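You operate a simulated robot arm through the tools that you are given. There is no shell and no other tool. Be economical: measure what you need, move in short steps, check, and stop when the job is done.

You are at the controls of a simulated two-armed robot. One attempt, no reset.

## Task
Flush the blue spray pipe clear and clip it back.
Fine: use the flush socket; it goes back into its own socket; leave the other pipes and clips, and the brush door open.
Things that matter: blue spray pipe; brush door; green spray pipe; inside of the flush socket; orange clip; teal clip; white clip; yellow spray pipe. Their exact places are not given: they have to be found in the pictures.

The check looks at the end state, three seconds after you hand in, the way a careful person would. Anything else that was tipped, shoved, dropped, spilled or broken makes it a failure.

## Robot
Two 7-joint arms with two-finger grippers on one trunk, on a base that drives. Base frame: it is fixed to the floor where the robot stands at the start and does not move with it; the origin is under the middle of the robot, x ahead of it, y to its left, z up. Units: m, degrees, N and s.
The left shoulder is at the start at [0.06, 0.178, 1.121], the right one opposite. With the tool pointing down near the work surface each hand reaches from about 0.1 to 0.54 m from the robot's upright axis, wherever it stands, measured 20 degrees to its own side. Places, roughly: brush door [-0.2, 0.4, 1.9]; inside of the flush socket [0.5, -0.6, 0.6]; orange clip [0.5, 0.1, 0.8]; teal clip [0.5, -0.4, 0.8]; white clip [0.5, -0.2, 0.8]. Payload 1.96 kg a hand.
Tool frame (each hand has its own): the origin (TCP) lies between the finger pads and is the grasp point; the fingertips stand 0.02 m ahead of it; z points along the fingers, y is the line along which they close. The gripper opens to 0.072 m. The gripper's body begins 0.038 m behind the TCP.
Orientation is that of the tool frame in the base frame, as [roll, pitch, yaw] about the fixed x, y, z axes, in that order (R = Rz(yaw) Ry(pitch) Rx(roll)). With the fingers straight down and closing along the base's y, the tool's x points along the base's -x, its y along +y and its z along -z.

## Interface
- The arms move only by the tool drive_tool. It takes "left_plan", "right_plan" or both (then of equal length, played together; a hand with none holds still); each is a list of rows, each a list of 3 entries, a list of its own where there are three numbers: the turn, a rotation vector about the base's x, y, z in degrees, then the shift along the base's x, y, z in m, then the closure in counts, from 0 (fully open) to 255 (shut). In form: [[[wx, wy, wz], [dx, dy, dz], gripper], ...]. A call has 1 to 8 rows; each row shifts and turns the commanded pose from where the row before left it. Each row takes 0.2 s and may step no farther than 0.05 m and 8.6 degrees from the row before; otherwise, or with a gripper value out of range, the whole call is refused. A pose out of reach is approached as far as the arm can. The call stops where the force on the tool passes 40 N (or 10 N more than at its start, if that is more) or the arm is blocked; 0.2 s more then pass. Each finger travels about 0.153 m/s and halts on what it meets, pressing with about 24 N; the grip force reading is that of the motor and also rises with nothing between the fingers. The clock runs only during rows and for 0.2 s after the last one: add rows that do not move to give the fingers time. It gives the time, the measured TCP pose, the force on the tool (base axes), the opening and the grip force at its end, in the units of the frame above (readings bear some noise), with the torque about the TCP (base axes, N m) and any sound that the robot's microphone picked up.
- Cameras (640 x 400 px; columns grow to the right, rows downward): "scene" is now at [0.0102, -0.0125, 1.6488]; the picture's right is [-0.23, -0.97, 0.00], its down [-0.84, 0.20, -0.51] and it looks along [0.49, -0.12, -0.86] (base axes); focal length 261 px, centre (320, 200). "left" rides on the left gripper at [0.071, -0.019, -0.082] in its tool frame; the picture's right is [0.26, 0.97, 0.00], its down [-0.67, 0.18, -0.72] and it looks along [-0.69, 0.19, 0.70] (tool axes); focal length 280 px, centre (320, 200). "right" rides on the right gripper at [0.071, 0.019, -0.082] in its tool frame; the picture's right is [-0.26, 0.97, 0.00], its down [-0.67, -0.18, -0.72] and it looks along [-0.69, -0.19, 0.70] (tool axes); focal length 280 px, centre (320, 200).
- capture(camera): a new picture of that camera. No time passes.
- lift_body(by): slides the trunk up (or, below 0, down) by that many m; the arms and the scene camera ride with it, the base frame stays. It gives what a move gives, with no picture.
- drive_base(legs): drives the robot by 1 to 6 legs, each [ahead, left, turn to the left] in m, m and degrees, along the robot's own axes; the way and the turn of a leg run together, so that a leg with both is an arc; at most 1.5 m and 180 degrees a leg. The arms and the cameras ride along, it lands a little off, and it stops where it bumps. It gives what a move gives.
- aim_head(pan, tilt): turns the head with the scene camera to pan (to the left, within 86 degrees either way) and tilt (down, from -29 to 69), counted from straight ahead of the robot. It gives what a move gives.
- pixel_to_xyz(camera, pixels): for up to 12 pixels [column, row] of the newest picture of that camera ("zoom" is the newest enlarged one), the place [x, y, z] in the base frame of the surface seen there, good to about 0.002 m, but the place of the scene camera against the robot may be out by one fixed shift of up to 0.012 m in any direction. No time passes.
- inspect(camera, box): a new picture of the part [left, top, right, bottom] of that camera's present view, enlarged. No time passes.
- finish_job(): hands the job in; it is judged then, once.

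Keep the steps short. Do not move on a guess: measure, check each grasp and each placing, and mend mistakes. In all there are 80 turns and 58 pictures (those below and enlarged ones count). Leave the grippers open and the arms clear of the work at the hand-in unless told otherwise, and finish with a single line.

The tools are called after "Emit:" as name(argument=value, ...) on one line, values as JSON. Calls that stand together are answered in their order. drive_tool: Moves the arms, as the interface text tells. Its arguments: {"type":"object","properties":{"left_plan":{"type":"array","items":{"type":"array"}},"right_plan":{"type":"array","items":{"type":"array"}}},"required":[]} The other tools are called the same way: lift_body (by) slides the trunk up or down; drive_base (legs) drives the base; aim_head (pan, tilt) turns the head that bears the scene camera; capture (camera) takes a picture; pixel_to_xyz (camera, pixels) gives the place of the surface under pixels of a picture; inspect (camera, box) takes an enlarged picture of a part of a camera's view; finish_job () hands the job in.

At the start:

```text
clock: 0.0
left_ee_pos: [0.401, 0.0188, 1.1267]
left_tool_rot: [180.0, 0.0, 179.9]
left_contact_force: [-0.1, -0.3, -0.6]
left_wrist_torque: [0.02, 0.01, 0.0]
left_gripper_width: 0.072
left_grasp_force: 0.0
right_ee_pos: [0.3324, -0.3237, 1.1019]
right_tool_rot: [-179.9, 0.0, -180.0]
right_contact_force: [-0.6, -0.8, -0.4]
right_wrist_torque: [0.01, -0.06, -0.01]
right_gripper_width: 0.0721
right_grasp_force: 0.1
trunk travel left (down, up): [-0.766, 0.224]
robot x, y, heading: [0.0017, 0.0016, -0.2]
head pan, tilt: [-13.5, 59.4]
```

scene: 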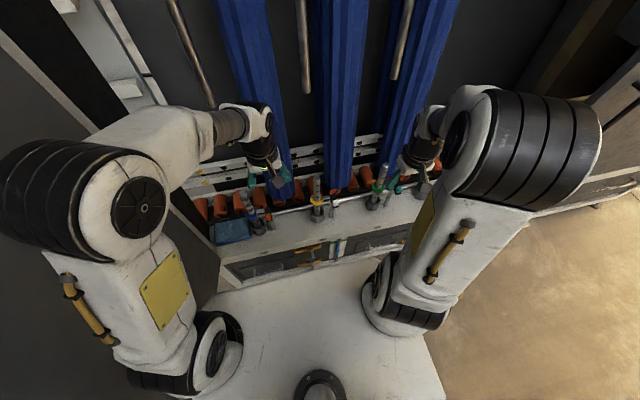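
right: 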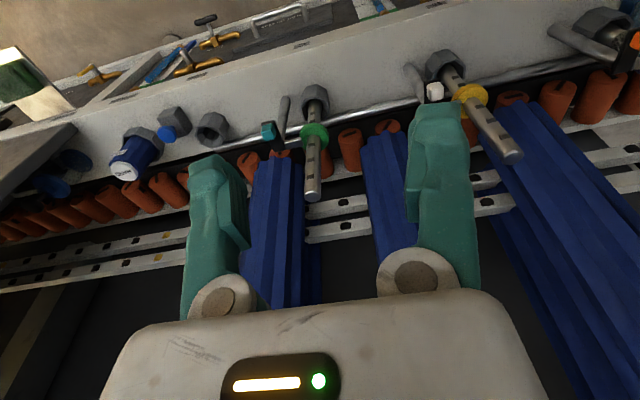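
left: 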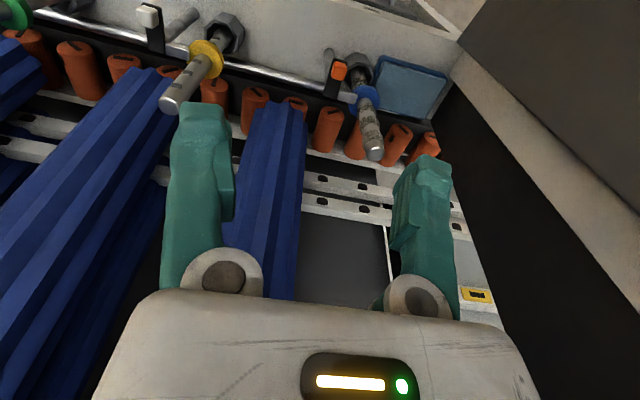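

I see the blue-collared pipe with the orange clip in the left picture near (365,110). I'll enlarge this area and the scene.

Emit:
inspect(camera="left", box=[260, 20, 480, 190])

Emit:
inspect(camera="right", box=[40, 60, 360, 240])

Emit:
inspect(camera="scene", box=[180, 130, 460, 280])

Emit:
pixel_to_xyz(camera="left", pixels=[[375, 155], [368, 115], [364, 95], [358, 68], [340, 70], [330, 55], [345, 92], [410, 90], [330, 130], [350, 40], [435, 30]])

Emit:
pixel_to_xyz(camera="right", pixels=[[313, 195], [314, 135], [316, 105], [270, 130], [285, 110], [212, 130], [175, 120], [168, 132], [130, 160], [200, 90], [60, 185], [260, 80]])

```text
2.35 times, centred on (370, 105) of left
```

zoom: 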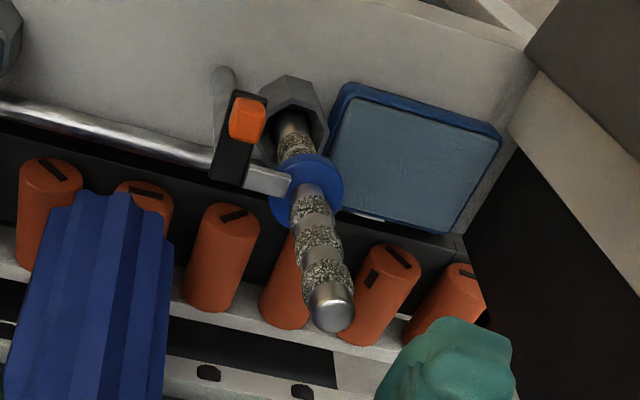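

```text
2.00 times, centred on (200, 150) of right
```

zoom: 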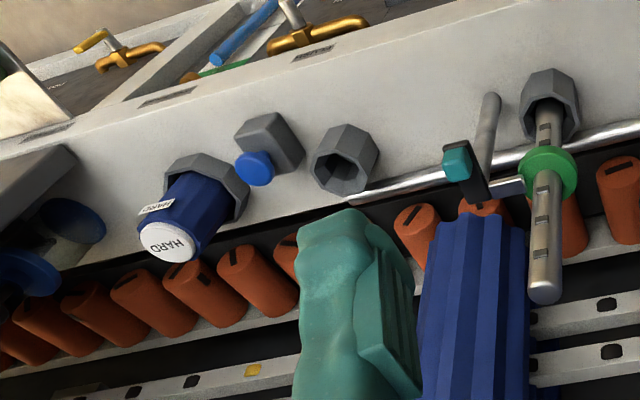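

```text
2.29 times, centred on (320, 205) of scene
```

zoom: 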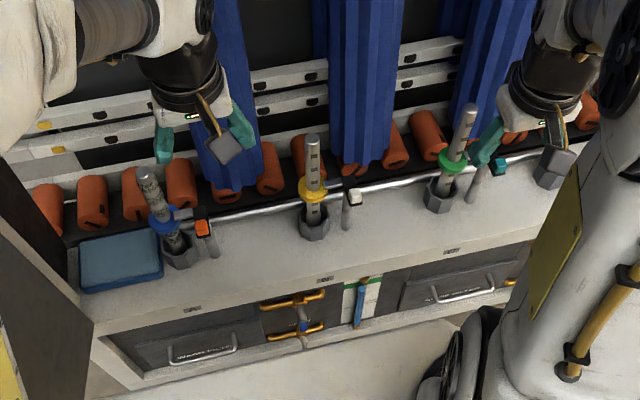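

```text
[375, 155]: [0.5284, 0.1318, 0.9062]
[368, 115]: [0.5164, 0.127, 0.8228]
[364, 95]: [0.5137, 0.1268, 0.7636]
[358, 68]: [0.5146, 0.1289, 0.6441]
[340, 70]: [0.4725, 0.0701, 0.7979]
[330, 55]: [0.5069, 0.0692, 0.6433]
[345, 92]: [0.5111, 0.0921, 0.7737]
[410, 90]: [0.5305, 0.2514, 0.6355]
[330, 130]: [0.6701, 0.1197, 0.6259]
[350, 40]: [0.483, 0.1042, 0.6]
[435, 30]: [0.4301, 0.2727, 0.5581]
```

```text
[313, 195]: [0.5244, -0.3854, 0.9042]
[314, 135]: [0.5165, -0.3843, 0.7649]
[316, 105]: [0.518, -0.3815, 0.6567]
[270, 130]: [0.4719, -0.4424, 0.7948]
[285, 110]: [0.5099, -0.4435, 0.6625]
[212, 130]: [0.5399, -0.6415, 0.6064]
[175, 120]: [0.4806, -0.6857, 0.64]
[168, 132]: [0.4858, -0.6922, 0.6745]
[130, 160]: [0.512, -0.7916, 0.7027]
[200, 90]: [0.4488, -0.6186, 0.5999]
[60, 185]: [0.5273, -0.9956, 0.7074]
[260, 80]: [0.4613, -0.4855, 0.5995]
```

The pipe is dull and grimed, about 0.13 left, from the socket at z≈0.64 up to 0.91, held at its collar by an orange-tabbed clip on a post. I'll look at the flush socket area and the door.

Emit:
aim_head(pan=-50, tilt=45)

Emit:
capture(camera="scene")

Emit:
inspect(camera="right", box=[100, 80, 260, 190])

Emit:
pixel_to_xyz(camera="zoom", pixels=[[445, 200], [410, 175], [480, 165], [450, 235], [400, 215], [440, 160], [272, 212], [310, 170], [280, 150], [180, 230], [160, 320], [490, 190]])

```text
clock: 1.0
left_ee_pos: [0.401, 0.0193, 1.1269]
left_tool_rot: [-179.9, 0.0, 180.0]
left_contact_force: [-0.3, 0.9, 0.4]
left_wrist_torque: [0.01, 0.04, 0.03]
left_gripper_width: 0.0719
left_grasp_force: 0.2
right_ee_pos: [0.3317, -0.3232, 1.1014]
right_tool_rot: [179.9, 0.0, 180.0]
right_contact_force: [-0.2, 0.1, 1.0]
right_wrist_torque: [0.01, 0.01, -0.01]
right_gripper_width: 0.0718
right_grasp_force: 0.2
trunk travel left (down, up): [-0.766, 0.224]
robot x, y, heading: [0.0003, -0.0001, -0.2]
head pan, tilt: [-50.0, 45.0]
```

```text
51 pictures are left
```

scene: 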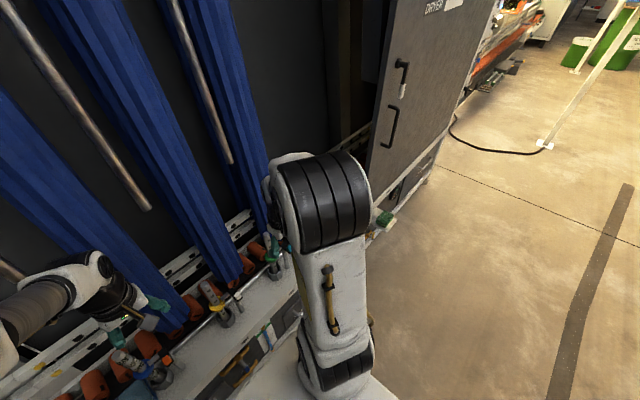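

```text
3.64 times, centred on (180, 135) of right
```

zoom: 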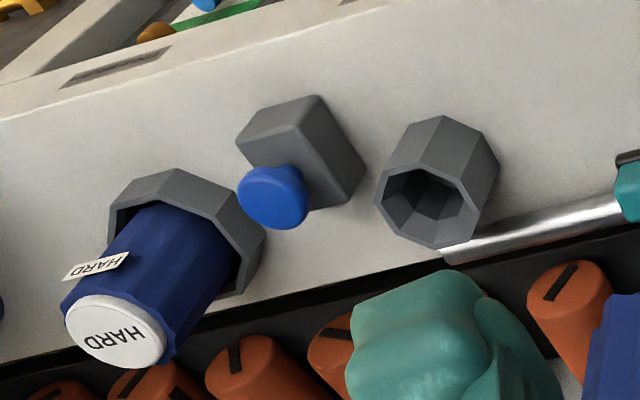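

```text
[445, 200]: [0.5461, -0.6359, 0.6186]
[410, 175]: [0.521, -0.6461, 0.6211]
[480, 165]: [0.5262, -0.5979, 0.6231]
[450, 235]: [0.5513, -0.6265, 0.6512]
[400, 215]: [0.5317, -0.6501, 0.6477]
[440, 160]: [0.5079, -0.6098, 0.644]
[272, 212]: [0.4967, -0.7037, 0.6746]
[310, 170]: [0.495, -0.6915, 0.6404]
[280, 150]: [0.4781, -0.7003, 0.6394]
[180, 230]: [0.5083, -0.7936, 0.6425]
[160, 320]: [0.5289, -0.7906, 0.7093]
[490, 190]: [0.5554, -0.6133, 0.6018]
```

The flush socket is an octagonal cup with its rim at z≈0.65, centred near (0.53,-0.63). Next to it is a box with a blue push button at (0.49,-0.70,0.675). Next I need to see how the clip works, so I'll lower the left hand in front of it for a closer look.

Emit:
drive_tool(left_plan=[[[0, 0, 0], [-0.02, 0, -0.045], 0], [[0, 0, 0], [-0.02, 0, -0.045], 0], [[0, 0, 0], [0, 0, -0.045], 0], [[0, 0, 0], [0, 0, -0.045], 0]])

Emit:
capture(camera="left")

```text
clock: 2.0
left_ee_pos: [0.3621, 0.0212, 0.9454]
left_tool_rot: [180.0, 0.0, -180.0]
left_contact_force: [0.3, -0.3, 0.4]
left_wrist_torque: [0.03, 0.0, 0.02]
left_gripper_width: 0.0718
left_grasp_force: 0.1
right_ee_pos: [0.3312, -0.3241, 1.1024]
right_tool_rot: [179.9, 0.0, -180.0]
right_contact_force: [0.4, -0.5, -0.1]
right_wrist_torque: [0.0, 0.0, 0.01]
right_gripper_width: 0.0722
right_grasp_force: 0.1
trunk travel left (down, up): [-0.766, 0.224]
robot x, y, heading: [-0.0014, 0.0019, -0.0]
head pan, tilt: [-50.0, 45.0]
```

```text
49 pictures are left
```

left: 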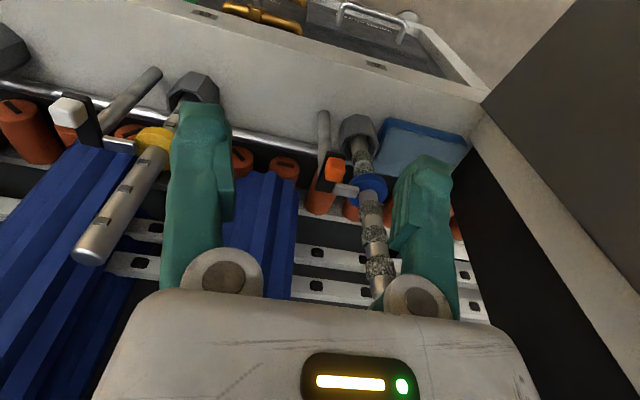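

Emit:
inspect(camera="left", box=[280, 90, 420, 290])

Emit:
inspect(camera="left", box=[30, 60, 200, 170])

Emit:
pixel_to_xyz(camera="left", pixels=[[333, 172], [323, 192], [325, 178], [345, 190], [355, 192], [338, 160], [323, 120], [370, 180], [370, 210], [374, 285], [374, 240], [362, 150]])

```text
2.00 times, centred on (350, 190) of left
```

zoom: 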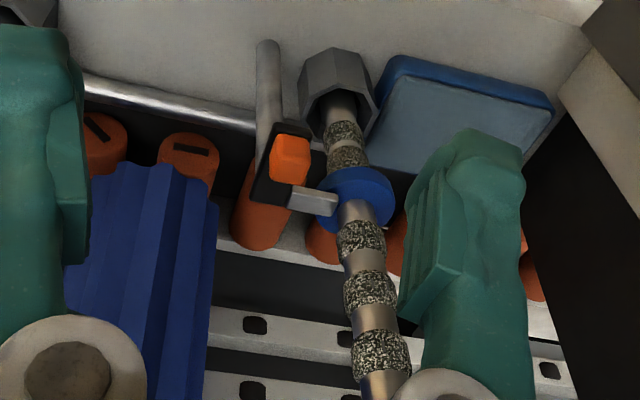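

```text
3.64 times, centred on (115, 115) of left
```

zoom: 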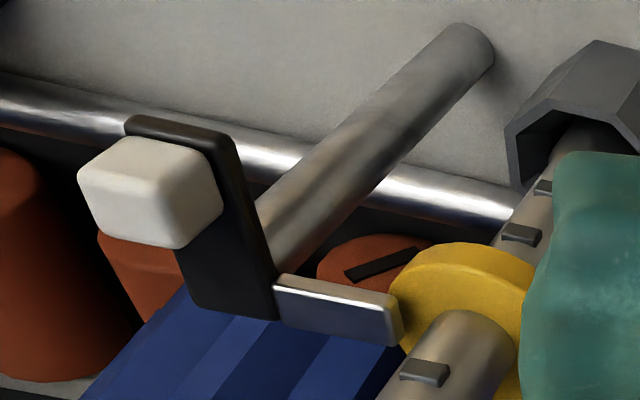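

```text
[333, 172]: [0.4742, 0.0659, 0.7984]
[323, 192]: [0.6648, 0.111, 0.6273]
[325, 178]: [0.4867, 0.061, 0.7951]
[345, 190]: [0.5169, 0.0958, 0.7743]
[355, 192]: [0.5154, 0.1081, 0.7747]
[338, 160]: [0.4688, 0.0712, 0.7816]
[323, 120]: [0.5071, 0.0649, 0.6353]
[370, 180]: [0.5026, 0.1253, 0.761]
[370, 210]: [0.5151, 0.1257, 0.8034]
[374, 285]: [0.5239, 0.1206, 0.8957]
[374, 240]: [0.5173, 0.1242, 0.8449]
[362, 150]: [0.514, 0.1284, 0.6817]
```

The clip is an L-shaped lever on top of a post at about (0.515,0.065). The orange knob is on its near end at (0.474,0.066,0.80), and a silver tongue sits over the blue collar. Swinging the knob to the right should move the tongue off. Before driving closer, I'll check the clearance ahead of the base.

Emit:
aim_head(pan=0, tilt=66)

Emit:
capture(camera="scene")

Emit:
pixel_to_xyz(camera="scene", pixels=[[320, 240], [320, 270], [320, 285], [320, 300], [320, 320], [250, 280], [400, 280], [230, 240], [430, 220], [320, 225], [215, 320], [430, 320]])

```text
clock: 3.2
left_ee_pos: [0.3615, 0.0209, 0.9465]
left_tool_rot: [-180.0, -0.1, 179.9]
left_contact_force: [-0.2, 0.7, -0.4]
left_wrist_torque: [0.0, 0.01, -0.01]
left_gripper_width: 0.0717
left_grasp_force: 0.1
right_ee_pos: [0.3306, -0.3227, 1.1022]
right_tool_rot: [179.9, 0.0, 179.9]
right_contact_force: [0.1, 0.3, -0.5]
right_wrist_torque: [0.02, 0.02, -0.02]
right_gripper_width: 0.0722
right_grasp_force: 0.1
trunk travel left (down, up): [-0.766, 0.224]
robot x, y, heading: [0.0029, -0.0012, 0.0]
head pan, tilt: [0.0, 66.0]
```

```text
46 pictures are left
```

scene: 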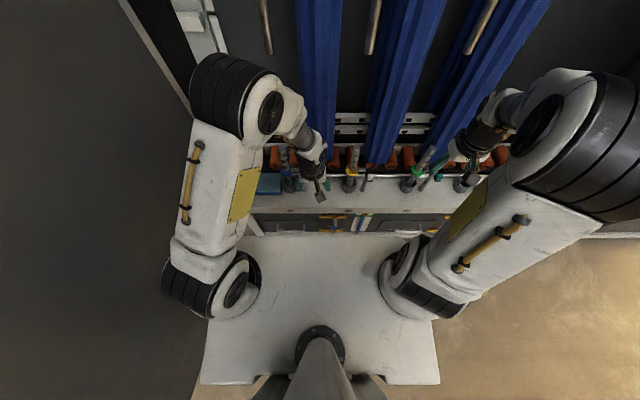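

```text
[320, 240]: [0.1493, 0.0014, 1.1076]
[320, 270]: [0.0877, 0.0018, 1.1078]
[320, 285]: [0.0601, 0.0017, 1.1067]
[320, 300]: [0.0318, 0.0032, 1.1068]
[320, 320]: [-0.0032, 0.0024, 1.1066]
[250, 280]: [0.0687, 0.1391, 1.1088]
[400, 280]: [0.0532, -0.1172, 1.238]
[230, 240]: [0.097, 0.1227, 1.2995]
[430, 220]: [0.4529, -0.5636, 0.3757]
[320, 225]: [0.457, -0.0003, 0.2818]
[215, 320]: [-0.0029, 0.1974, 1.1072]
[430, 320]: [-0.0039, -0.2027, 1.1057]
```

There's only the robot's own trunk close by, so I'll work from here. I'll measure the outline of the orange knob before lowering the hand over it.

Emit:
pixel_to_xyz(camera="left", pixels=[[328, 160], [342, 162], [328, 178], [341, 179], [334, 158], [334, 180], [334, 168], [320, 165], [321, 185], [330, 186], [365, 178], [380, 180]])

```text
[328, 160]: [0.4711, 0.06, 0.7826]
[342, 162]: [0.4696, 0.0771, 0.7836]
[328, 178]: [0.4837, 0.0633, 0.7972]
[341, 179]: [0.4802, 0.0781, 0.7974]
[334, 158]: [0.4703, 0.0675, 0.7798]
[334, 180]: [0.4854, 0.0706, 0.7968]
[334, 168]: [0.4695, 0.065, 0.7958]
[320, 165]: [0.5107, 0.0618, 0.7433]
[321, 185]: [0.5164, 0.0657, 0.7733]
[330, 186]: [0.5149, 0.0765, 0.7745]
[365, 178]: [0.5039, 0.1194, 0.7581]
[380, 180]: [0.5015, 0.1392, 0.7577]
```

The knob spans x 0.469–0.487 and y 0.060–0.079, with its top at 0.797. I'll move the left hand over it with the fingers about 0.04 apart, stopping just above.

Emit:
drive_tool(left_plan=[[[0, 0, 0], [0.04, 0.016, 0], 113], [[0, 0, 0], [0.04, 0.016, -0.02], 113], [[0, 0, 0], [0.0325, 0.016, -0.04], 113], [[0, 0, 0], [0, 0, -0.04], 113]])

Emit:
capture(camera="left")

```text
refused: row 3 steps farther than a row can; nothing moved
```

```text
45 pictures are left
```

left: 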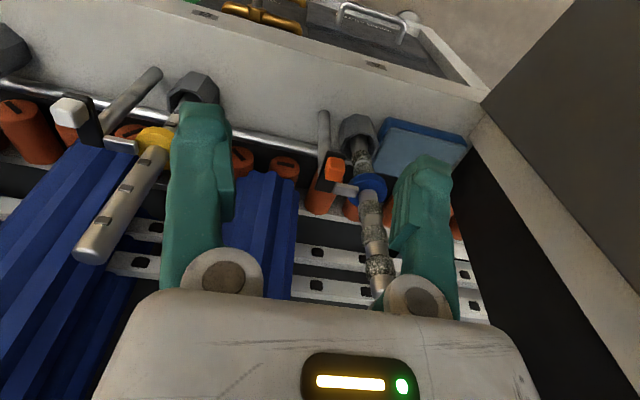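

The third row was too long, so nothing moved. I'll resend the same move in shorter steps.

Emit:
drive_tool(left_plan=[[[0, 0, 0], [0.04, 0.016, 0], 113], [[0, 0, 0], [0.04, 0.016, -0.01], 113], [[0, 0, 0], [0.0325, 0.016, -0.02], 113], [[0, 0, 0], [0, 0, -0.04], 113], [[0, 0, 0], [0, 0, -0.02], 113]])

Emit:
capture(camera="left")

```text
clock: 4.4
left_ee_pos: [0.475, 0.0688, 0.8561]
left_tool_rot: [179.9, 0.0, -179.9]
left_contact_force: [0.4, 0.2, 0.0]
left_wrist_torque: [-0.01, 0.0, 0.0]
left_gripper_width: 0.0398
left_grasp_force: 0.0
right_ee_pos: [0.3313, -0.3229, 1.1025]
right_tool_rot: [-179.9, 0.0, -180.0]
right_contact_force: [-0.4, -0.6, 0.2]
right_wrist_torque: [0.05, -0.01, -0.02]
right_gripper_width: 0.0718
right_grasp_force: 0.2
trunk travel left (down, up): [-0.766, 0.224]
robot x, y, heading: [-0.0033, 0.0014, -0.0]
head pan, tilt: [0.0, 66.0]
```

```text
44 pictures are left
```

left: 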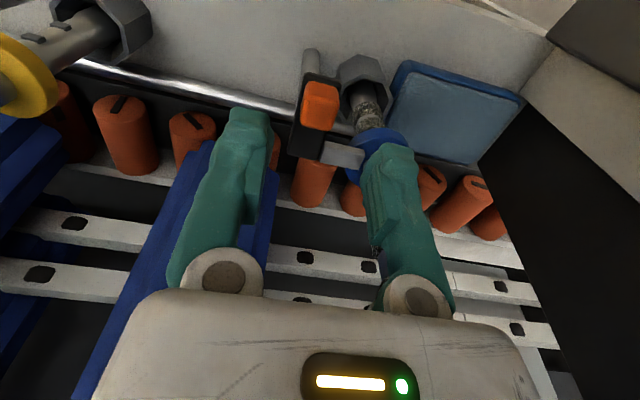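

Emit:
pixel_to_xyz(camera="left", pixels=[[308, 105], [335, 105], [320, 88], [320, 125], [312, 85], [320, 140], [345, 155], [360, 158], [304, 140], [250, 115], [390, 150], [310, 60]])

```text
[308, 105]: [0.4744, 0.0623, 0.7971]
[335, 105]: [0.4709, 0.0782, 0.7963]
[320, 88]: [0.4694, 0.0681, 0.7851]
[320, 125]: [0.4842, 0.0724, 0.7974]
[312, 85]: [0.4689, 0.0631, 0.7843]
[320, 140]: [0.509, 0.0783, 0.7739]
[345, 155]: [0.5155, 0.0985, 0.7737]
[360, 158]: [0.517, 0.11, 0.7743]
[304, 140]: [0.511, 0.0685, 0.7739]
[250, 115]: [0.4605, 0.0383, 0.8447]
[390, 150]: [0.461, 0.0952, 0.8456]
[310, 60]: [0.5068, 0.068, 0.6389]
```

The knob is centred between the fingers. I'll go down around it and start with a small test push to the right.

Emit:
drive_tool(left_plan=[[[0, 0, 0], [0, 0, -0.03], 113], [[0, 0, 0], [0, 0, -0.022], 113], [[0, 0, 0], [0, -0.008, 0], 113], [[0, 0, 0], [0, -0.008, 0], 113], [[0, 0, 0], [0, -0.006, 0], 113]])

Emit:
capture(camera="left")

```text
clock: 5.6
left_ee_pos: [0.4736, 0.0447, 0.8037]
left_tool_rot: [-179.9, 0.0, 180.0]
left_contact_force: [-0.2, -0.1, 0.5]
left_wrist_torque: [-0.02, -0.02, -0.02]
left_gripper_width: 0.0403
left_grasp_force: 0.4
right_ee_pos: [0.331, -0.324, 1.102]
right_tool_rot: [179.9, 0.1, -179.9]
right_contact_force: [0.2, 0.4, 1.0]
right_wrist_torque: [-0.02, 0.0, 0.02]
right_gripper_width: 0.072
right_grasp_force: 0.1
trunk travel left (down, up): [-0.766, 0.224]
robot x, y, heading: [0.0017, -0.0003, 0.2]
head pan, tilt: [0.0, 66.0]
```

```text
43 pictures are left
```

left: 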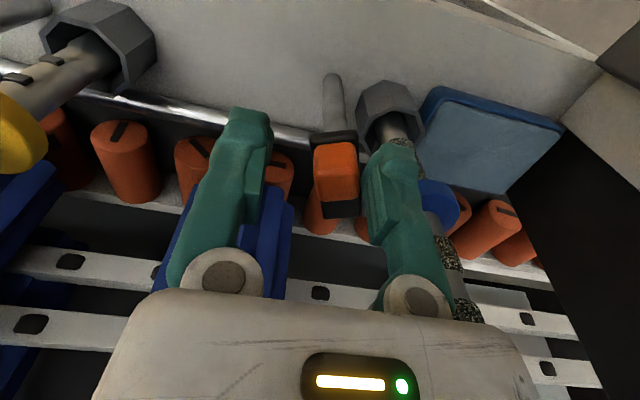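

The knob moved right almost without force, so the clip is a swivel. I'll keep following the arc while turning the hand with it.

Emit:
drive_tool(left_plan=[[[0, 0, 8], [0.0058, -0.0036, 0], 113], [[0, 0, 8], [0.0058, -0.0036, 0], 113], [[0, 0, 8], [0.0058, -0.0035, 0], 113], [[0, 0, 8], [0.0065, -0.004, 0], 113], [[0, 0, 8], [0.0065, -0.004, 0], 113], [[0, 0, 8], [0.012, -0.003, 0], 113]])

Emit:
capture(camera="left")

```text
clock: 7.0
left_ee_pos: [0.5094, 0.028, 0.8036]
left_tool_rot: [179.6, -0.2, -131.7]
left_contact_force: [-33.5, 12.7, -6.0]
left_wrist_torque: [0.11, 0.13, 0.63]
left_gripper_width: 0.0615
left_grasp_force: 16.3
right_ee_pos: [0.3278, -0.3223, 1.1038]
right_tool_rot: [-180.0, 0.2, -179.9]
right_contact_force: [-0.2, -0.3, -0.8]
right_wrist_torque: [0.01, -0.02, -0.01]
right_gripper_width: 0.0719
right_grasp_force: 0.0
trunk travel left (down, up): [-0.766, 0.224]
robot x, y, heading: [-0.001, 0.0027, 0.2]
head pan, tilt: [0.0, 66.0]
```

```text
42 pictures are left
```

left: 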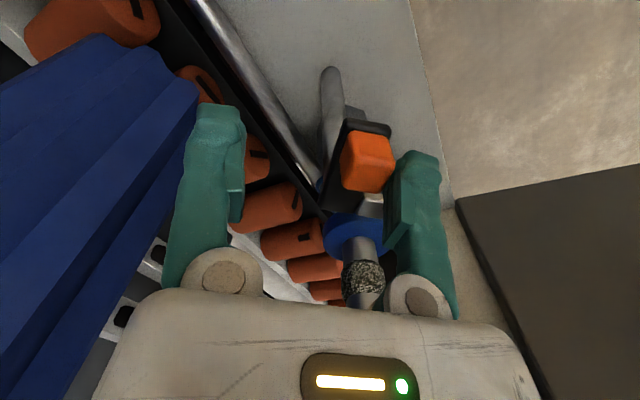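

A force of 33 N means the lever has reached its end stop. I'll back off at once and look.

Emit:
drive_tool(left_plan=[[[0, 0, 0], [-0.012, 0.008, 0], 113], [[0, 0, 0], [0, 0, 0], 100], [[0, 0, 0], [0, 0, 0.02], 100], [[0, 0, 0], [0, 0, 0.045], 60]])

Emit:
capture(camera="left")

```text
clock: 8.0
left_ee_pos: [0.5025, 0.0302, 0.8697]
left_tool_rot: [-179.9, 0.1, -131.9]
left_contact_force: [0.2, 0.7, -0.1]
left_wrist_torque: [0.0, 0.03, -0.03]
left_gripper_width: 0.0552
left_grasp_force: 0.1
right_ee_pos: [0.3297, -0.3241, 1.1017]
right_tool_rot: [180.0, 0.2, 180.0]
right_contact_force: [-0.2, -0.2, -0.1]
right_wrist_torque: [0.01, -0.03, 0.04]
right_gripper_width: 0.072
right_grasp_force: 0.1
trunk travel left (down, up): [-0.766, 0.224]
robot x, y, heading: [0.0018, 0.0017, -0.0]
head pan, tilt: [0.0, 66.0]
```

```text
41 pictures are left
```

left: 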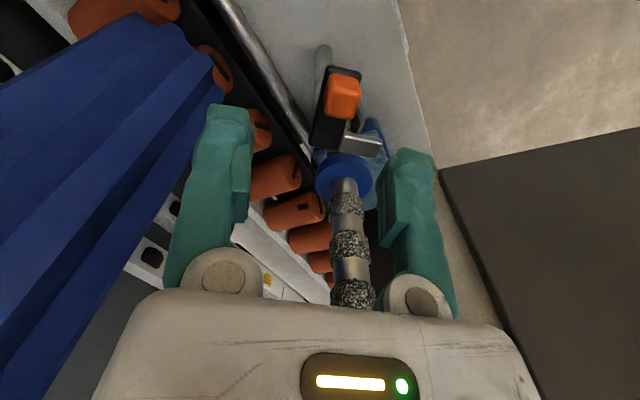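

Emit:
pixel_to_xyz(camera="left", pixels=[[342, 97], [335, 75], [355, 82], [332, 105], [325, 135], [360, 145], [378, 148], [345, 170], [330, 170], [365, 172], [347, 205], [350, 295]])

Emit:
inspect(camera="left", box=[280, 30, 420, 230])

```text
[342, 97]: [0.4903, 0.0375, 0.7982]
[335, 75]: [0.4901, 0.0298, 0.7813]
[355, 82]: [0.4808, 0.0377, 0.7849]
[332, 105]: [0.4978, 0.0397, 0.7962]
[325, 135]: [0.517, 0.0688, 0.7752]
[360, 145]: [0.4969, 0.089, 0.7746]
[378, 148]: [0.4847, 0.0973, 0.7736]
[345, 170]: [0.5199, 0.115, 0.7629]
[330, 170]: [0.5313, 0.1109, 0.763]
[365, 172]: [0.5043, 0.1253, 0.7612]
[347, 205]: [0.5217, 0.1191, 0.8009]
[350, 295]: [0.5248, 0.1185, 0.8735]
```

```text
2.00 times, centred on (350, 130) of left
```

zoom: 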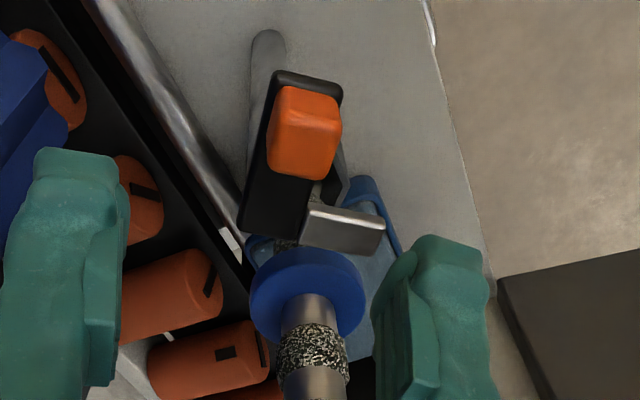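

The lever now rests about 45° round, with the tongue tip near (0.485,0.10), well clear of the collar. The pipe axis works out near (0.526,0.129) with a radius of about 0.010. I'll rise, turn the hand back and go over the pipe's top.

Emit:
drive_tool(left_plan=[[[0, 0, 0], [0, 0, 0.045], 0], [[0, 0, 0], [0, 0, 0.035], 0], [[0, 0, -8], [0.004, 0.018, 0], 0], [[0, 0, -8], [0.004, 0.02, 0], 0], [[0, 0, -8], [0.004, 0.02, 0], 0], [[0, 0, -8], [0.004, 0.02, 0], 0], [[0, 0, -8], [0.004, 0.015, 0], 0], [[0, 0, -8], [0.0035, 0.006, 0], 0]])

Emit:
capture(camera="left")

```text
clock: 9.8
left_ee_pos: [0.5275, 0.1319, 0.9482]
left_tool_rot: [180.0, 0.0, 179.8]
left_contact_force: [0.2, 0.2, -0.1]
left_wrist_torque: [-0.01, 0.0, 0.06]
left_gripper_width: 0.072
left_grasp_force: 0.0
right_ee_pos: [0.3316, -0.3227, 1.1013]
right_tool_rot: [180.0, -0.1, 180.0]
right_contact_force: [-0.5, 0.1, 0.1]
right_wrist_torque: [-0.03, 0.02, 0.0]
right_gripper_width: 0.0719
right_grasp_force: 0.0
trunk travel left (down, up): [-0.766, 0.224]
robot x, y, heading: [-0.002, 0.001, 0.0]
head pan, tilt: [0.0, 66.0]
```

```text
39 pictures are left
```

left: 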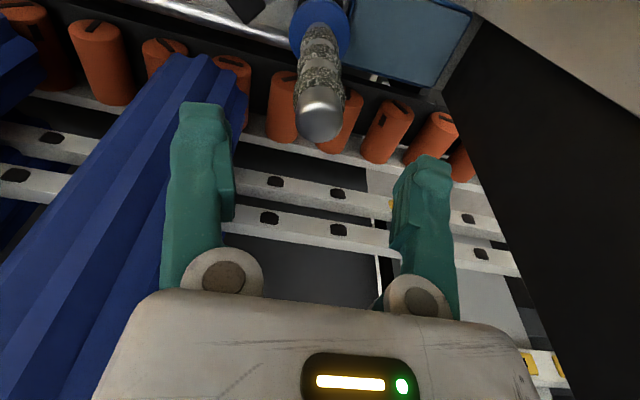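

Emit:
pixel_to_xyz(camera="left", pixels=[[320, 120], [303, 115], [338, 115], [320, 135], [320, 105], [318, 60], [302, 65], [336, 65], [320, 20], [320, 128]])

```text
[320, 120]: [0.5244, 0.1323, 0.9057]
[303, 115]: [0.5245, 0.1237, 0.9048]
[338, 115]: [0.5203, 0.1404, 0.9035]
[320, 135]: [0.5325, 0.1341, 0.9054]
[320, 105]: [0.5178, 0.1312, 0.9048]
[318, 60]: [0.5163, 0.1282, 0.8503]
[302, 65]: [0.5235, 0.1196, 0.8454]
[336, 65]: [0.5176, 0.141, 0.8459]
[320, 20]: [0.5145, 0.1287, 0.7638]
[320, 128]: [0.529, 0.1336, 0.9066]
```

The pipe's top centre is at about (0.526,0.132,0.906), right under the TCP. I'll descend 0.07 and close.

Emit:
drive_tool(left_plan=[[[0, 0, 0], [-0.001, 0, -0.04], 0], [[0, 0, 0], [0, 0, -0.03], 0], [[0, 0, 0], [0, 0, 0], 120], [[0, 0, 0], [0, 0, 0], 255], [[0, 0, 0], [0, 0, 0], 255], [[0, 0, 0], [0, 0, 0], 255]])

Emit:
capture(camera="left")

Emit:
aim_head(pan=-60, tilt=25)

Emit:
capture(camera="scene")

```text
clock: 11.2
left_ee_pos: [0.5272, 0.1321, 0.8799]
left_tool_rot: [180.0, -0.1, -179.9]
left_contact_force: [0.0, 0.6, -1.0]
left_wrist_torque: [0.02, 0.01, 0.0]
left_gripper_width: 0.0239
left_grasp_force: 24.1
right_ee_pos: [0.3325, -0.3232, 1.1013]
right_tool_rot: [180.0, 0.0, -180.0]
right_contact_force: [-0.3, 0.6, 0.6]
right_wrist_torque: [0.0, -0.03, 0.03]
right_gripper_width: 0.0719
right_grasp_force: 0.1
trunk travel left (down, up): [-0.766, 0.224]
robot x, y, heading: [-0.001, -0.0035, -0.1]
head pan, tilt: [0.0, 66.0]
```

```text
38 pictures are left
```

left: 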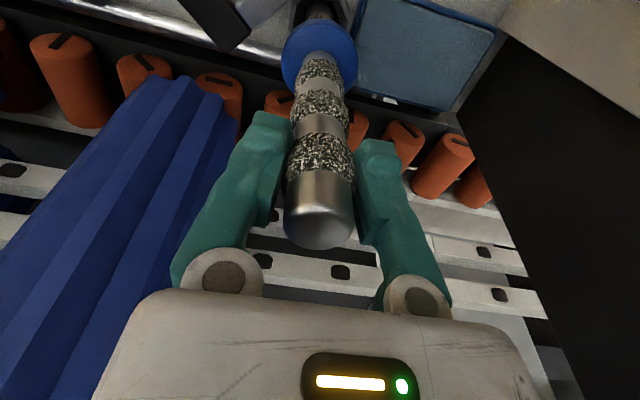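

```text
clock: 12.5
left_ee_pos: [0.5282, 0.1305, 0.8812]
left_tool_rot: [180.0, 0.0, 179.9]
left_contact_force: [-0.9, 0.4, 0.7]
left_wrist_torque: [0.01, 0.0, 0.01]
left_gripper_width: 0.0239
left_grasp_force: 24.0
right_ee_pos: [0.3325, -0.3233, 1.1017]
right_tool_rot: [179.9, 0.0, 179.9]
right_contact_force: [-0.4, 0.1, -0.3]
right_wrist_torque: [0.01, -0.02, 0.0]
right_gripper_width: 0.072
right_grasp_force: 0.1
trunk travel left (down, up): [-0.766, 0.224]
robot x, y, heading: [-0.0013, 0.0002, -0.1]
head pan, tilt: [-60.0, 25.0]
```

```text
37 pictures are left
```

scene: 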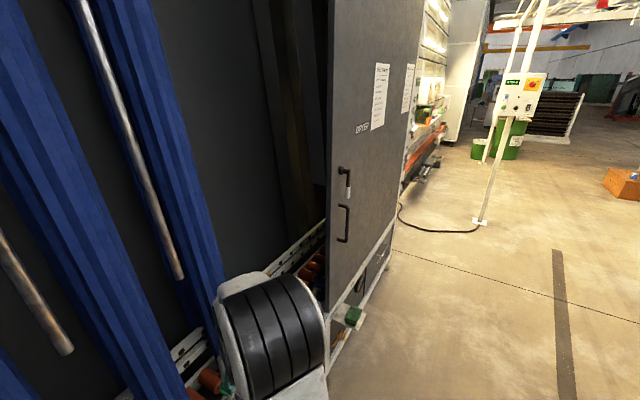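

The pipe is gripped at 0.024 m width and 24 N. I'll measure the wall and dryer panel to the right to plan the drive, and lift the pipe a little to test it.

Emit:
pixel_to_xyz(camera="scene", pixels=[[335, 180], [333, 250], [350, 220], [390, 220], [350, 300], [353, 315], [420, 300], [345, 350], [410, 60], [320, 30]])

Emit:
drive_tool(left_plan=[[[0, 0, 0], [0, 0, 0.03], 255], [[0, 0, 0], [0, 0, 0.03], 255]])

Emit:
capture(camera="left")

```text
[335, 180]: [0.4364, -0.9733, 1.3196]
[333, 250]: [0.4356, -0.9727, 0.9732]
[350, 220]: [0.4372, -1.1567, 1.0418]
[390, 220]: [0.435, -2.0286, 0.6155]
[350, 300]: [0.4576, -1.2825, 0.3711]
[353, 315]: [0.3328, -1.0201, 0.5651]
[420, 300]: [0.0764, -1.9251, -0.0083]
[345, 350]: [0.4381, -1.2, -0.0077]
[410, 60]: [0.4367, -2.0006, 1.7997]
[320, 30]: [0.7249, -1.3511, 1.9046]
```

```text
clock: 13.1
left_ee_pos: [0.5254, 0.1314, 0.941]
left_tool_rot: [-179.9, 0.0, -179.9]
left_contact_force: [0.1, -0.4, -2.3]
left_wrist_torque: [-0.04, 0.04, -0.03]
left_gripper_width: 0.0239
left_grasp_force: 24.0
right_ee_pos: [0.3309, -0.3243, 1.1017]
right_tool_rot: [180.0, 0.0, 180.0]
right_contact_force: [-0.4, 0.2, 0.4]
right_wrist_torque: [0.03, -0.01, 0.04]
right_gripper_width: 0.072
right_grasp_force: 0.0
trunk travel left (down, up): [-0.766, 0.224]
robot x, y, heading: [0.0008, -0.0, -0.1]
head pan, tilt: [-60.0, 25.0]
```

```text
36 pictures are left
```

left: 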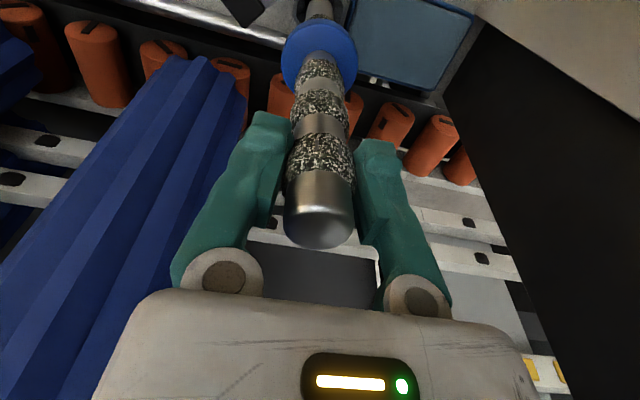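

The pipe comes up freely. The dryer panel stands at x≈0.437 from y=-0.97 onward, with something green sticking out to x≈0.33. I'll lift further and look for the pipe's lower end.

Emit:
drive_tool(left_plan=[[[0, 0, 0], [0, 0, 0.045], 255], [[0, 0, 0], [0, 0, 0.045], 255], [[0, 0, 0], [0, 0, 0.045], 255]], right_plan=[[[0, 0, 0], [-0.03, 0, 0], 0], [[0, 0, 0], [-0.03, 0, 0], 0], [[0, 0, 0], [-0.02, 0, 0], 0]])

Emit:
aim_head(pan=12, tilt=50)

Emit:
capture(camera="scene")

Emit:
capture(camera="left")

```text
clock: 13.9
left_ee_pos: [0.5275, 0.1316, 1.0777]
left_tool_rot: [-180.0, 0.5, 180.0]
left_contact_force: [-0.1, -0.4, -1.7]
left_wrist_torque: [-0.02, 0.01, 0.0]
left_gripper_width: 0.024
left_grasp_force: 24.2
right_ee_pos: [0.2481, -0.3235, 1.1024]
right_tool_rot: [-179.9, 0.1, 180.0]
right_contact_force: [0.3, -0.2, 0.0]
right_wrist_torque: [-0.03, -0.03, 0.04]
right_gripper_width: 0.0717
right_grasp_force: 0.0
trunk travel left (down, up): [-0.766, 0.224]
robot x, y, heading: [-0.003, 0.0, 0.0]
head pan, tilt: [-60.0, 25.0]
```

```text
clock: 15.3
left_ee_pos: [0.5282, 0.1306, 1.0781]
left_tool_rot: [-180.0, 0.4, 180.0]
left_contact_force: [-0.3, 0.4, -1.1]
left_wrist_torque: [-0.02, -0.03, 0.0]
left_gripper_width: 0.0241
left_grasp_force: 24.0
right_ee_pos: [0.2503, -0.3234, 1.1022]
right_tool_rot: [180.0, 0.0, 179.9]
right_contact_force: [-0.9, -0.4, 0.7]
right_wrist_torque: [-0.02, 0.03, 0.0]
right_gripper_width: 0.0721
right_grasp_force: 0.1
trunk travel left (down, up): [-0.766, 0.224]
robot x, y, heading: [0.0017, -0.0023, 0.2]
head pan, tilt: [12.0, 50.0]
```

```text
35 pictures are left
```

scene: 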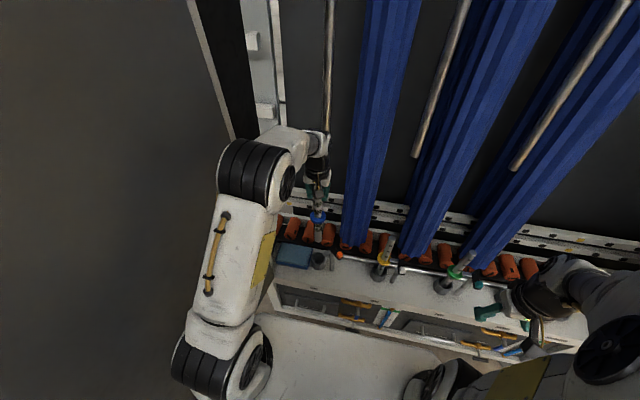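

```text
34 pictures are left
```

left: 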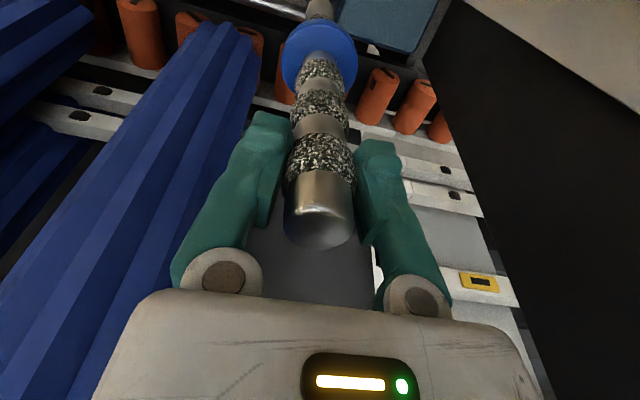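

Emit:
inspect(camera="scene", box=[260, 150, 400, 290])

Emit:
pixel_to_xyz(camera="zoom", pixels=[[261, 340], [261, 370], [262, 310], [268, 335], [250, 330], [258, 305], [282, 300]])

```text
2.86 times, centred on (330, 220) of scene
```

zoom: 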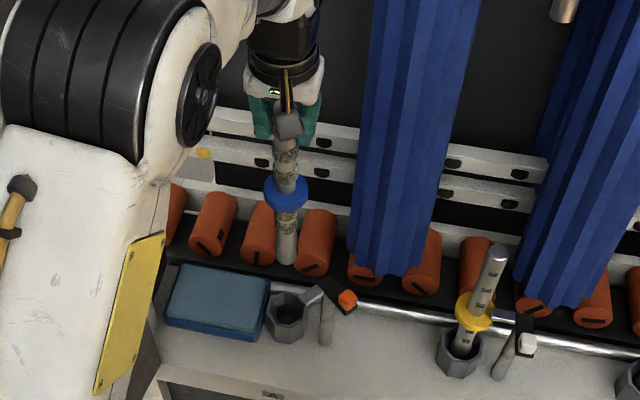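

```text
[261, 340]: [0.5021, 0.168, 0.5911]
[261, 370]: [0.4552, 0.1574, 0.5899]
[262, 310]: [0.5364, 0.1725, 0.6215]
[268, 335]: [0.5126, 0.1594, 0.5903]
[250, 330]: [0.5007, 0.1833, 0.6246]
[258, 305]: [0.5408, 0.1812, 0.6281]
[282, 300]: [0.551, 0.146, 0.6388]
```

The whole pipe is free, with its lower end near (285,260) of the enlarged picture and the empty home socket near (285,315). I'll measure the end and both sockets.

Emit:
pixel_to_xyz(camera="zoom", pixels=[[286, 258], [286, 240], [287, 195], [270, 315], [303, 315], [287, 330], [287, 295], [287, 312], [306, 310], [325, 292], [345, 300]])

```text
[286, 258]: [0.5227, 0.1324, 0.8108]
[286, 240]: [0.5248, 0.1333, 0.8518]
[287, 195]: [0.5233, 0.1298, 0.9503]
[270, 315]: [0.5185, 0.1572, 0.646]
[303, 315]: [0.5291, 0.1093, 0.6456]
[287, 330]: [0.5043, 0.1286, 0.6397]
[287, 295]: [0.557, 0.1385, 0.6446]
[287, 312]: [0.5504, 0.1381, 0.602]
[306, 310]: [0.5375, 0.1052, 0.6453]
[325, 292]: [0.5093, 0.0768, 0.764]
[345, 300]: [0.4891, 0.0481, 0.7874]
```

The pipe's lower end is 0.273 m below the TCP, so it sat at z≈0.607 in its socket, and the flush socket has the same floor height. I'll draw the arm back to x≈0.33, clear of the deck, before driving to the right.

Emit:
drive_tool(left_plan=[[[0, 0, 0], [-0.045, 0, 0], 255], [[0, 0, 0], [-0.045, 0, 0], 255], [[0, 0, 0], [-0.045, 0, 0], 255], [[0, 0, 0], [-0.045, 0, 0], 255], [[0, 0, 0], [0, 0, 0], 255]])

Emit:
drive_base(legs=[[0, -0.3, 0]])

Emit:
aim_head(pan=-45, tilt=55)

Emit:
capture(camera="scene")

```text
clock: 16.6
left_ee_pos: [0.3489, 0.1278, 1.0746]
left_tool_rot: [-179.9, -0.1, 180.0]
left_contact_force: [-0.2, -0.2, -2.5]
left_wrist_torque: [0.03, -0.02, 0.04]
left_gripper_width: 0.0241
left_grasp_force: 24.2
right_ee_pos: [0.2513, -0.3242, 1.1005]
right_tool_rot: [179.9, 0.0, -179.9]
right_contact_force: [0.5, -0.5, -1.0]
right_wrist_torque: [-0.02, -0.02, -0.01]
right_gripper_width: 0.0722
right_grasp_force: 0.0
trunk travel left (down, up): [-0.766, 0.224]
robot x, y, heading: [0.0011, 0.0016, 0.3]
head pan, tilt: [12.0, 50.0]
```

```text
clock: 18.6
left_ee_pos: [0.3487, -0.1716, 1.0752]
left_tool_rot: [-180.0, 0.1, 179.7]
left_contact_force: [0.3, -0.2, -2.3]
left_wrist_torque: [0.0, 0.0, 0.01]
left_gripper_width: 0.0241
left_grasp_force: 23.8
right_ee_pos: [0.2487, -0.6244, 1.101]
right_tool_rot: [180.0, 0.1, 179.8]
right_contact_force: [0.9, 0.8, 0.5]
right_wrist_torque: [0.03, 0.0, 0.01]
right_gripper_width: 0.0723
right_grasp_force: 0.1
trunk travel left (down, up): [-0.766, 0.224]
robot x, y, heading: [0.0036, -0.299, 0.0]
head pan, tilt: [12.0, 50.0]
```

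```text
clock: 19.9
left_ee_pos: [0.348, -0.1719, 1.0746]
left_tool_rot: [-180.0, -0.1, 179.8]
left_contact_force: [-0.7, -0.1, -2.3]
left_wrist_torque: [-0.02, 0.02, 0.01]
left_gripper_width: 0.0241
left_grasp_force: 24.0
right_ee_pos: [0.249, -0.6244, 1.1009]
right_tool_rot: [179.9, 0.1, 179.8]
right_contact_force: [0.9, -0.4, 0.0]
right_wrist_torque: [-0.04, -0.03, 0.0]
right_gripper_width: 0.0717
right_grasp_force: 0.0
trunk travel left (down, up): [-0.766, 0.224]
robot x, y, heading: [0.0036, -0.3024, -0.0]
head pan, tilt: [-45.0, 55.0]
```

```text
32 pictures are left
```

scene: 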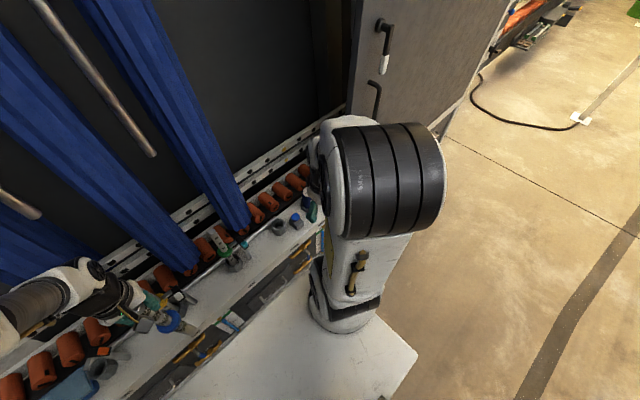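

Emit:
pixel_to_xyz(camera="scene", pixels=[[375, 130], [405, 135], [440, 200], [345, 180], [385, 25], [375, 95], [380, 70], [330, 125], [318, 160], [415, 365], [310, 220]])

Emit:
capture(camera="right")

```text
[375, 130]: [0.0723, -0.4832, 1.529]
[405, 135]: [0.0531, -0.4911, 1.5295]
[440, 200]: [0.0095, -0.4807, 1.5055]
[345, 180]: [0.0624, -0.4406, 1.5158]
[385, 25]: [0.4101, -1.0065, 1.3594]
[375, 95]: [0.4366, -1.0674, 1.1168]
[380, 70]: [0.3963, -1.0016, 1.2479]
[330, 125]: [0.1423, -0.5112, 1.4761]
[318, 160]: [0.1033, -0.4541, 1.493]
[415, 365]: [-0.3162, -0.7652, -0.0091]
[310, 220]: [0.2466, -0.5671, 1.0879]
```

```text
31 pictures are left
```

right: 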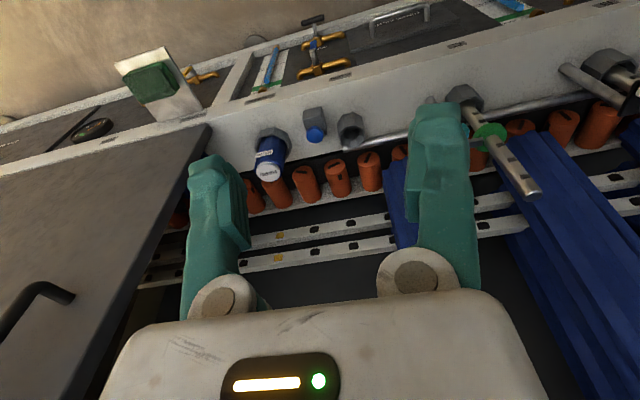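

Emit:
pixel_to_xyz(camera="right", pixels=[[120, 65], [150, 82], [165, 50], [200, 108], [180, 90], [40, 290], [130, 190], [350, 130], [343, 122], [360, 122], [315, 133], [270, 160]])

```text
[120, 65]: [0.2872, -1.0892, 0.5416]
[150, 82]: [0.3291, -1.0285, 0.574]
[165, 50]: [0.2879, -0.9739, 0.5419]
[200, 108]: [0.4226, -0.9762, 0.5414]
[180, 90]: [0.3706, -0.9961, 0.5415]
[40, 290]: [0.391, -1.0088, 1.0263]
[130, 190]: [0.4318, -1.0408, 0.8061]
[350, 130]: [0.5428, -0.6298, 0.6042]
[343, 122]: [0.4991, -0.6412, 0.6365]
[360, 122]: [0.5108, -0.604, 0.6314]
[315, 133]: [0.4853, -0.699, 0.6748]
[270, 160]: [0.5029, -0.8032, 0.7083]
```

The elbow stays at x≈0.07. The shelf with the sponge begins at x 0.287, y -0.974, so I'll stop the robot at y≈-0.66 and keep clear of it.

Emit:
drive_base(legs=[[0, -0.36, 0]])

Emit:
capture(camera="right")

Emit:
capture(camera="left")

```text
clock: 22.2
left_ee_pos: [0.3458, -0.5356, 1.0741]
left_tool_rot: [-180.0, 0.1, 179.6]
left_contact_force: [0.4, 0.4, -1.6]
left_wrist_torque: [-0.02, 0.0, 0.01]
left_gripper_width: 0.0238
left_grasp_force: 23.9
right_ee_pos: [0.2452, -0.9865, 1.1017]
right_tool_rot: [-180.0, 0.0, 179.6]
right_contact_force: [0.3, 1.1, 0.7]
right_wrist_torque: [0.01, -0.01, 0.01]
right_gripper_width: 0.0719
right_grasp_force: 0.1
trunk travel left (down, up): [-0.766, 0.224]
robot x, y, heading: [-0.0027, -0.6648, -0.3]
head pan, tilt: [-45.0, 55.0]
```

```text
30 pictures are left
```

right: 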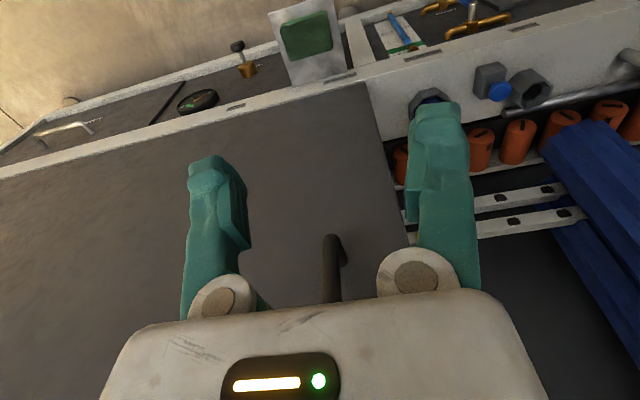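

```text
29 pictures are left
```

left: 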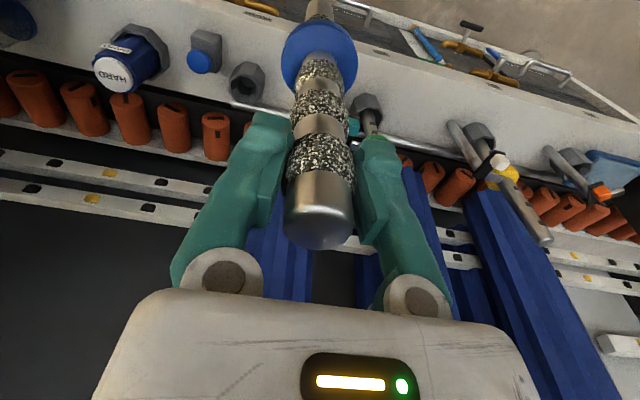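

Now I'll measure the rim of the flush socket carefully (left picture near (247,82)) and the button beside it.

Emit:
inspect(camera="left", box=[170, 20, 300, 110])

Emit:
pixel_to_xyz(camera="left", pixels=[[232, 82], [247, 66], [262, 75], [264, 90], [248, 100], [236, 96], [247, 82], [248, 90], [200, 60], [205, 40]])

```text
4.44 times, centred on (235, 65) of left
```

zoom: 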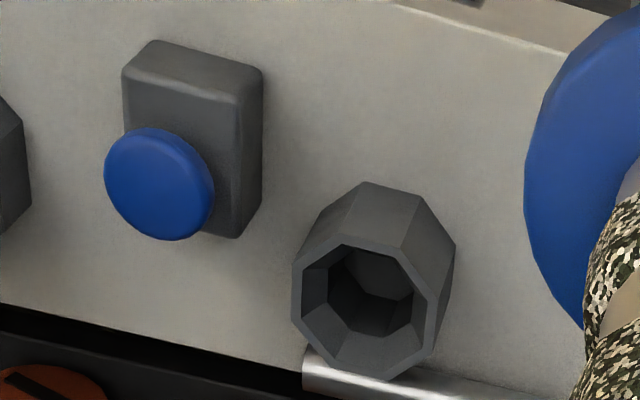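

```text
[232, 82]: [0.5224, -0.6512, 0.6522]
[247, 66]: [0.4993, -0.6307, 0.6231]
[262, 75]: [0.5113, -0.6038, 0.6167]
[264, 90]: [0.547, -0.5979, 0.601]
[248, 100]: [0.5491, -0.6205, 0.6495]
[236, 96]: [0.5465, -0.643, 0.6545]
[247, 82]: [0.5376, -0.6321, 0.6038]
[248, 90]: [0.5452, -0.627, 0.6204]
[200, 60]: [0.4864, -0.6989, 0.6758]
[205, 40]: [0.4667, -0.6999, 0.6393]
```

Emit:
pixel_to_xyz(camera="zoom", pixels=[[298, 285], [320, 252], [345, 246], [395, 255], [420, 290], [428, 300], [422, 340], [385, 370], [340, 362], [300, 320], [370, 300], [360, 270]])

```text
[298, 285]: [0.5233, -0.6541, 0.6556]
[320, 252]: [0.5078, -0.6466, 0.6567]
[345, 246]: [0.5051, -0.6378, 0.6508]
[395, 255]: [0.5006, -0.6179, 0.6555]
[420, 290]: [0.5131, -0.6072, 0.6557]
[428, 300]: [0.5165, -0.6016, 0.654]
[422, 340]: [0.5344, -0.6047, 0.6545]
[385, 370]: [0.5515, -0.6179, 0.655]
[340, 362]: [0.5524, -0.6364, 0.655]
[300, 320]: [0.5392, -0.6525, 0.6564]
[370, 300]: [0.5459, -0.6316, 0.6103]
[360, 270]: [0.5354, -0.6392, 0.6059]
```

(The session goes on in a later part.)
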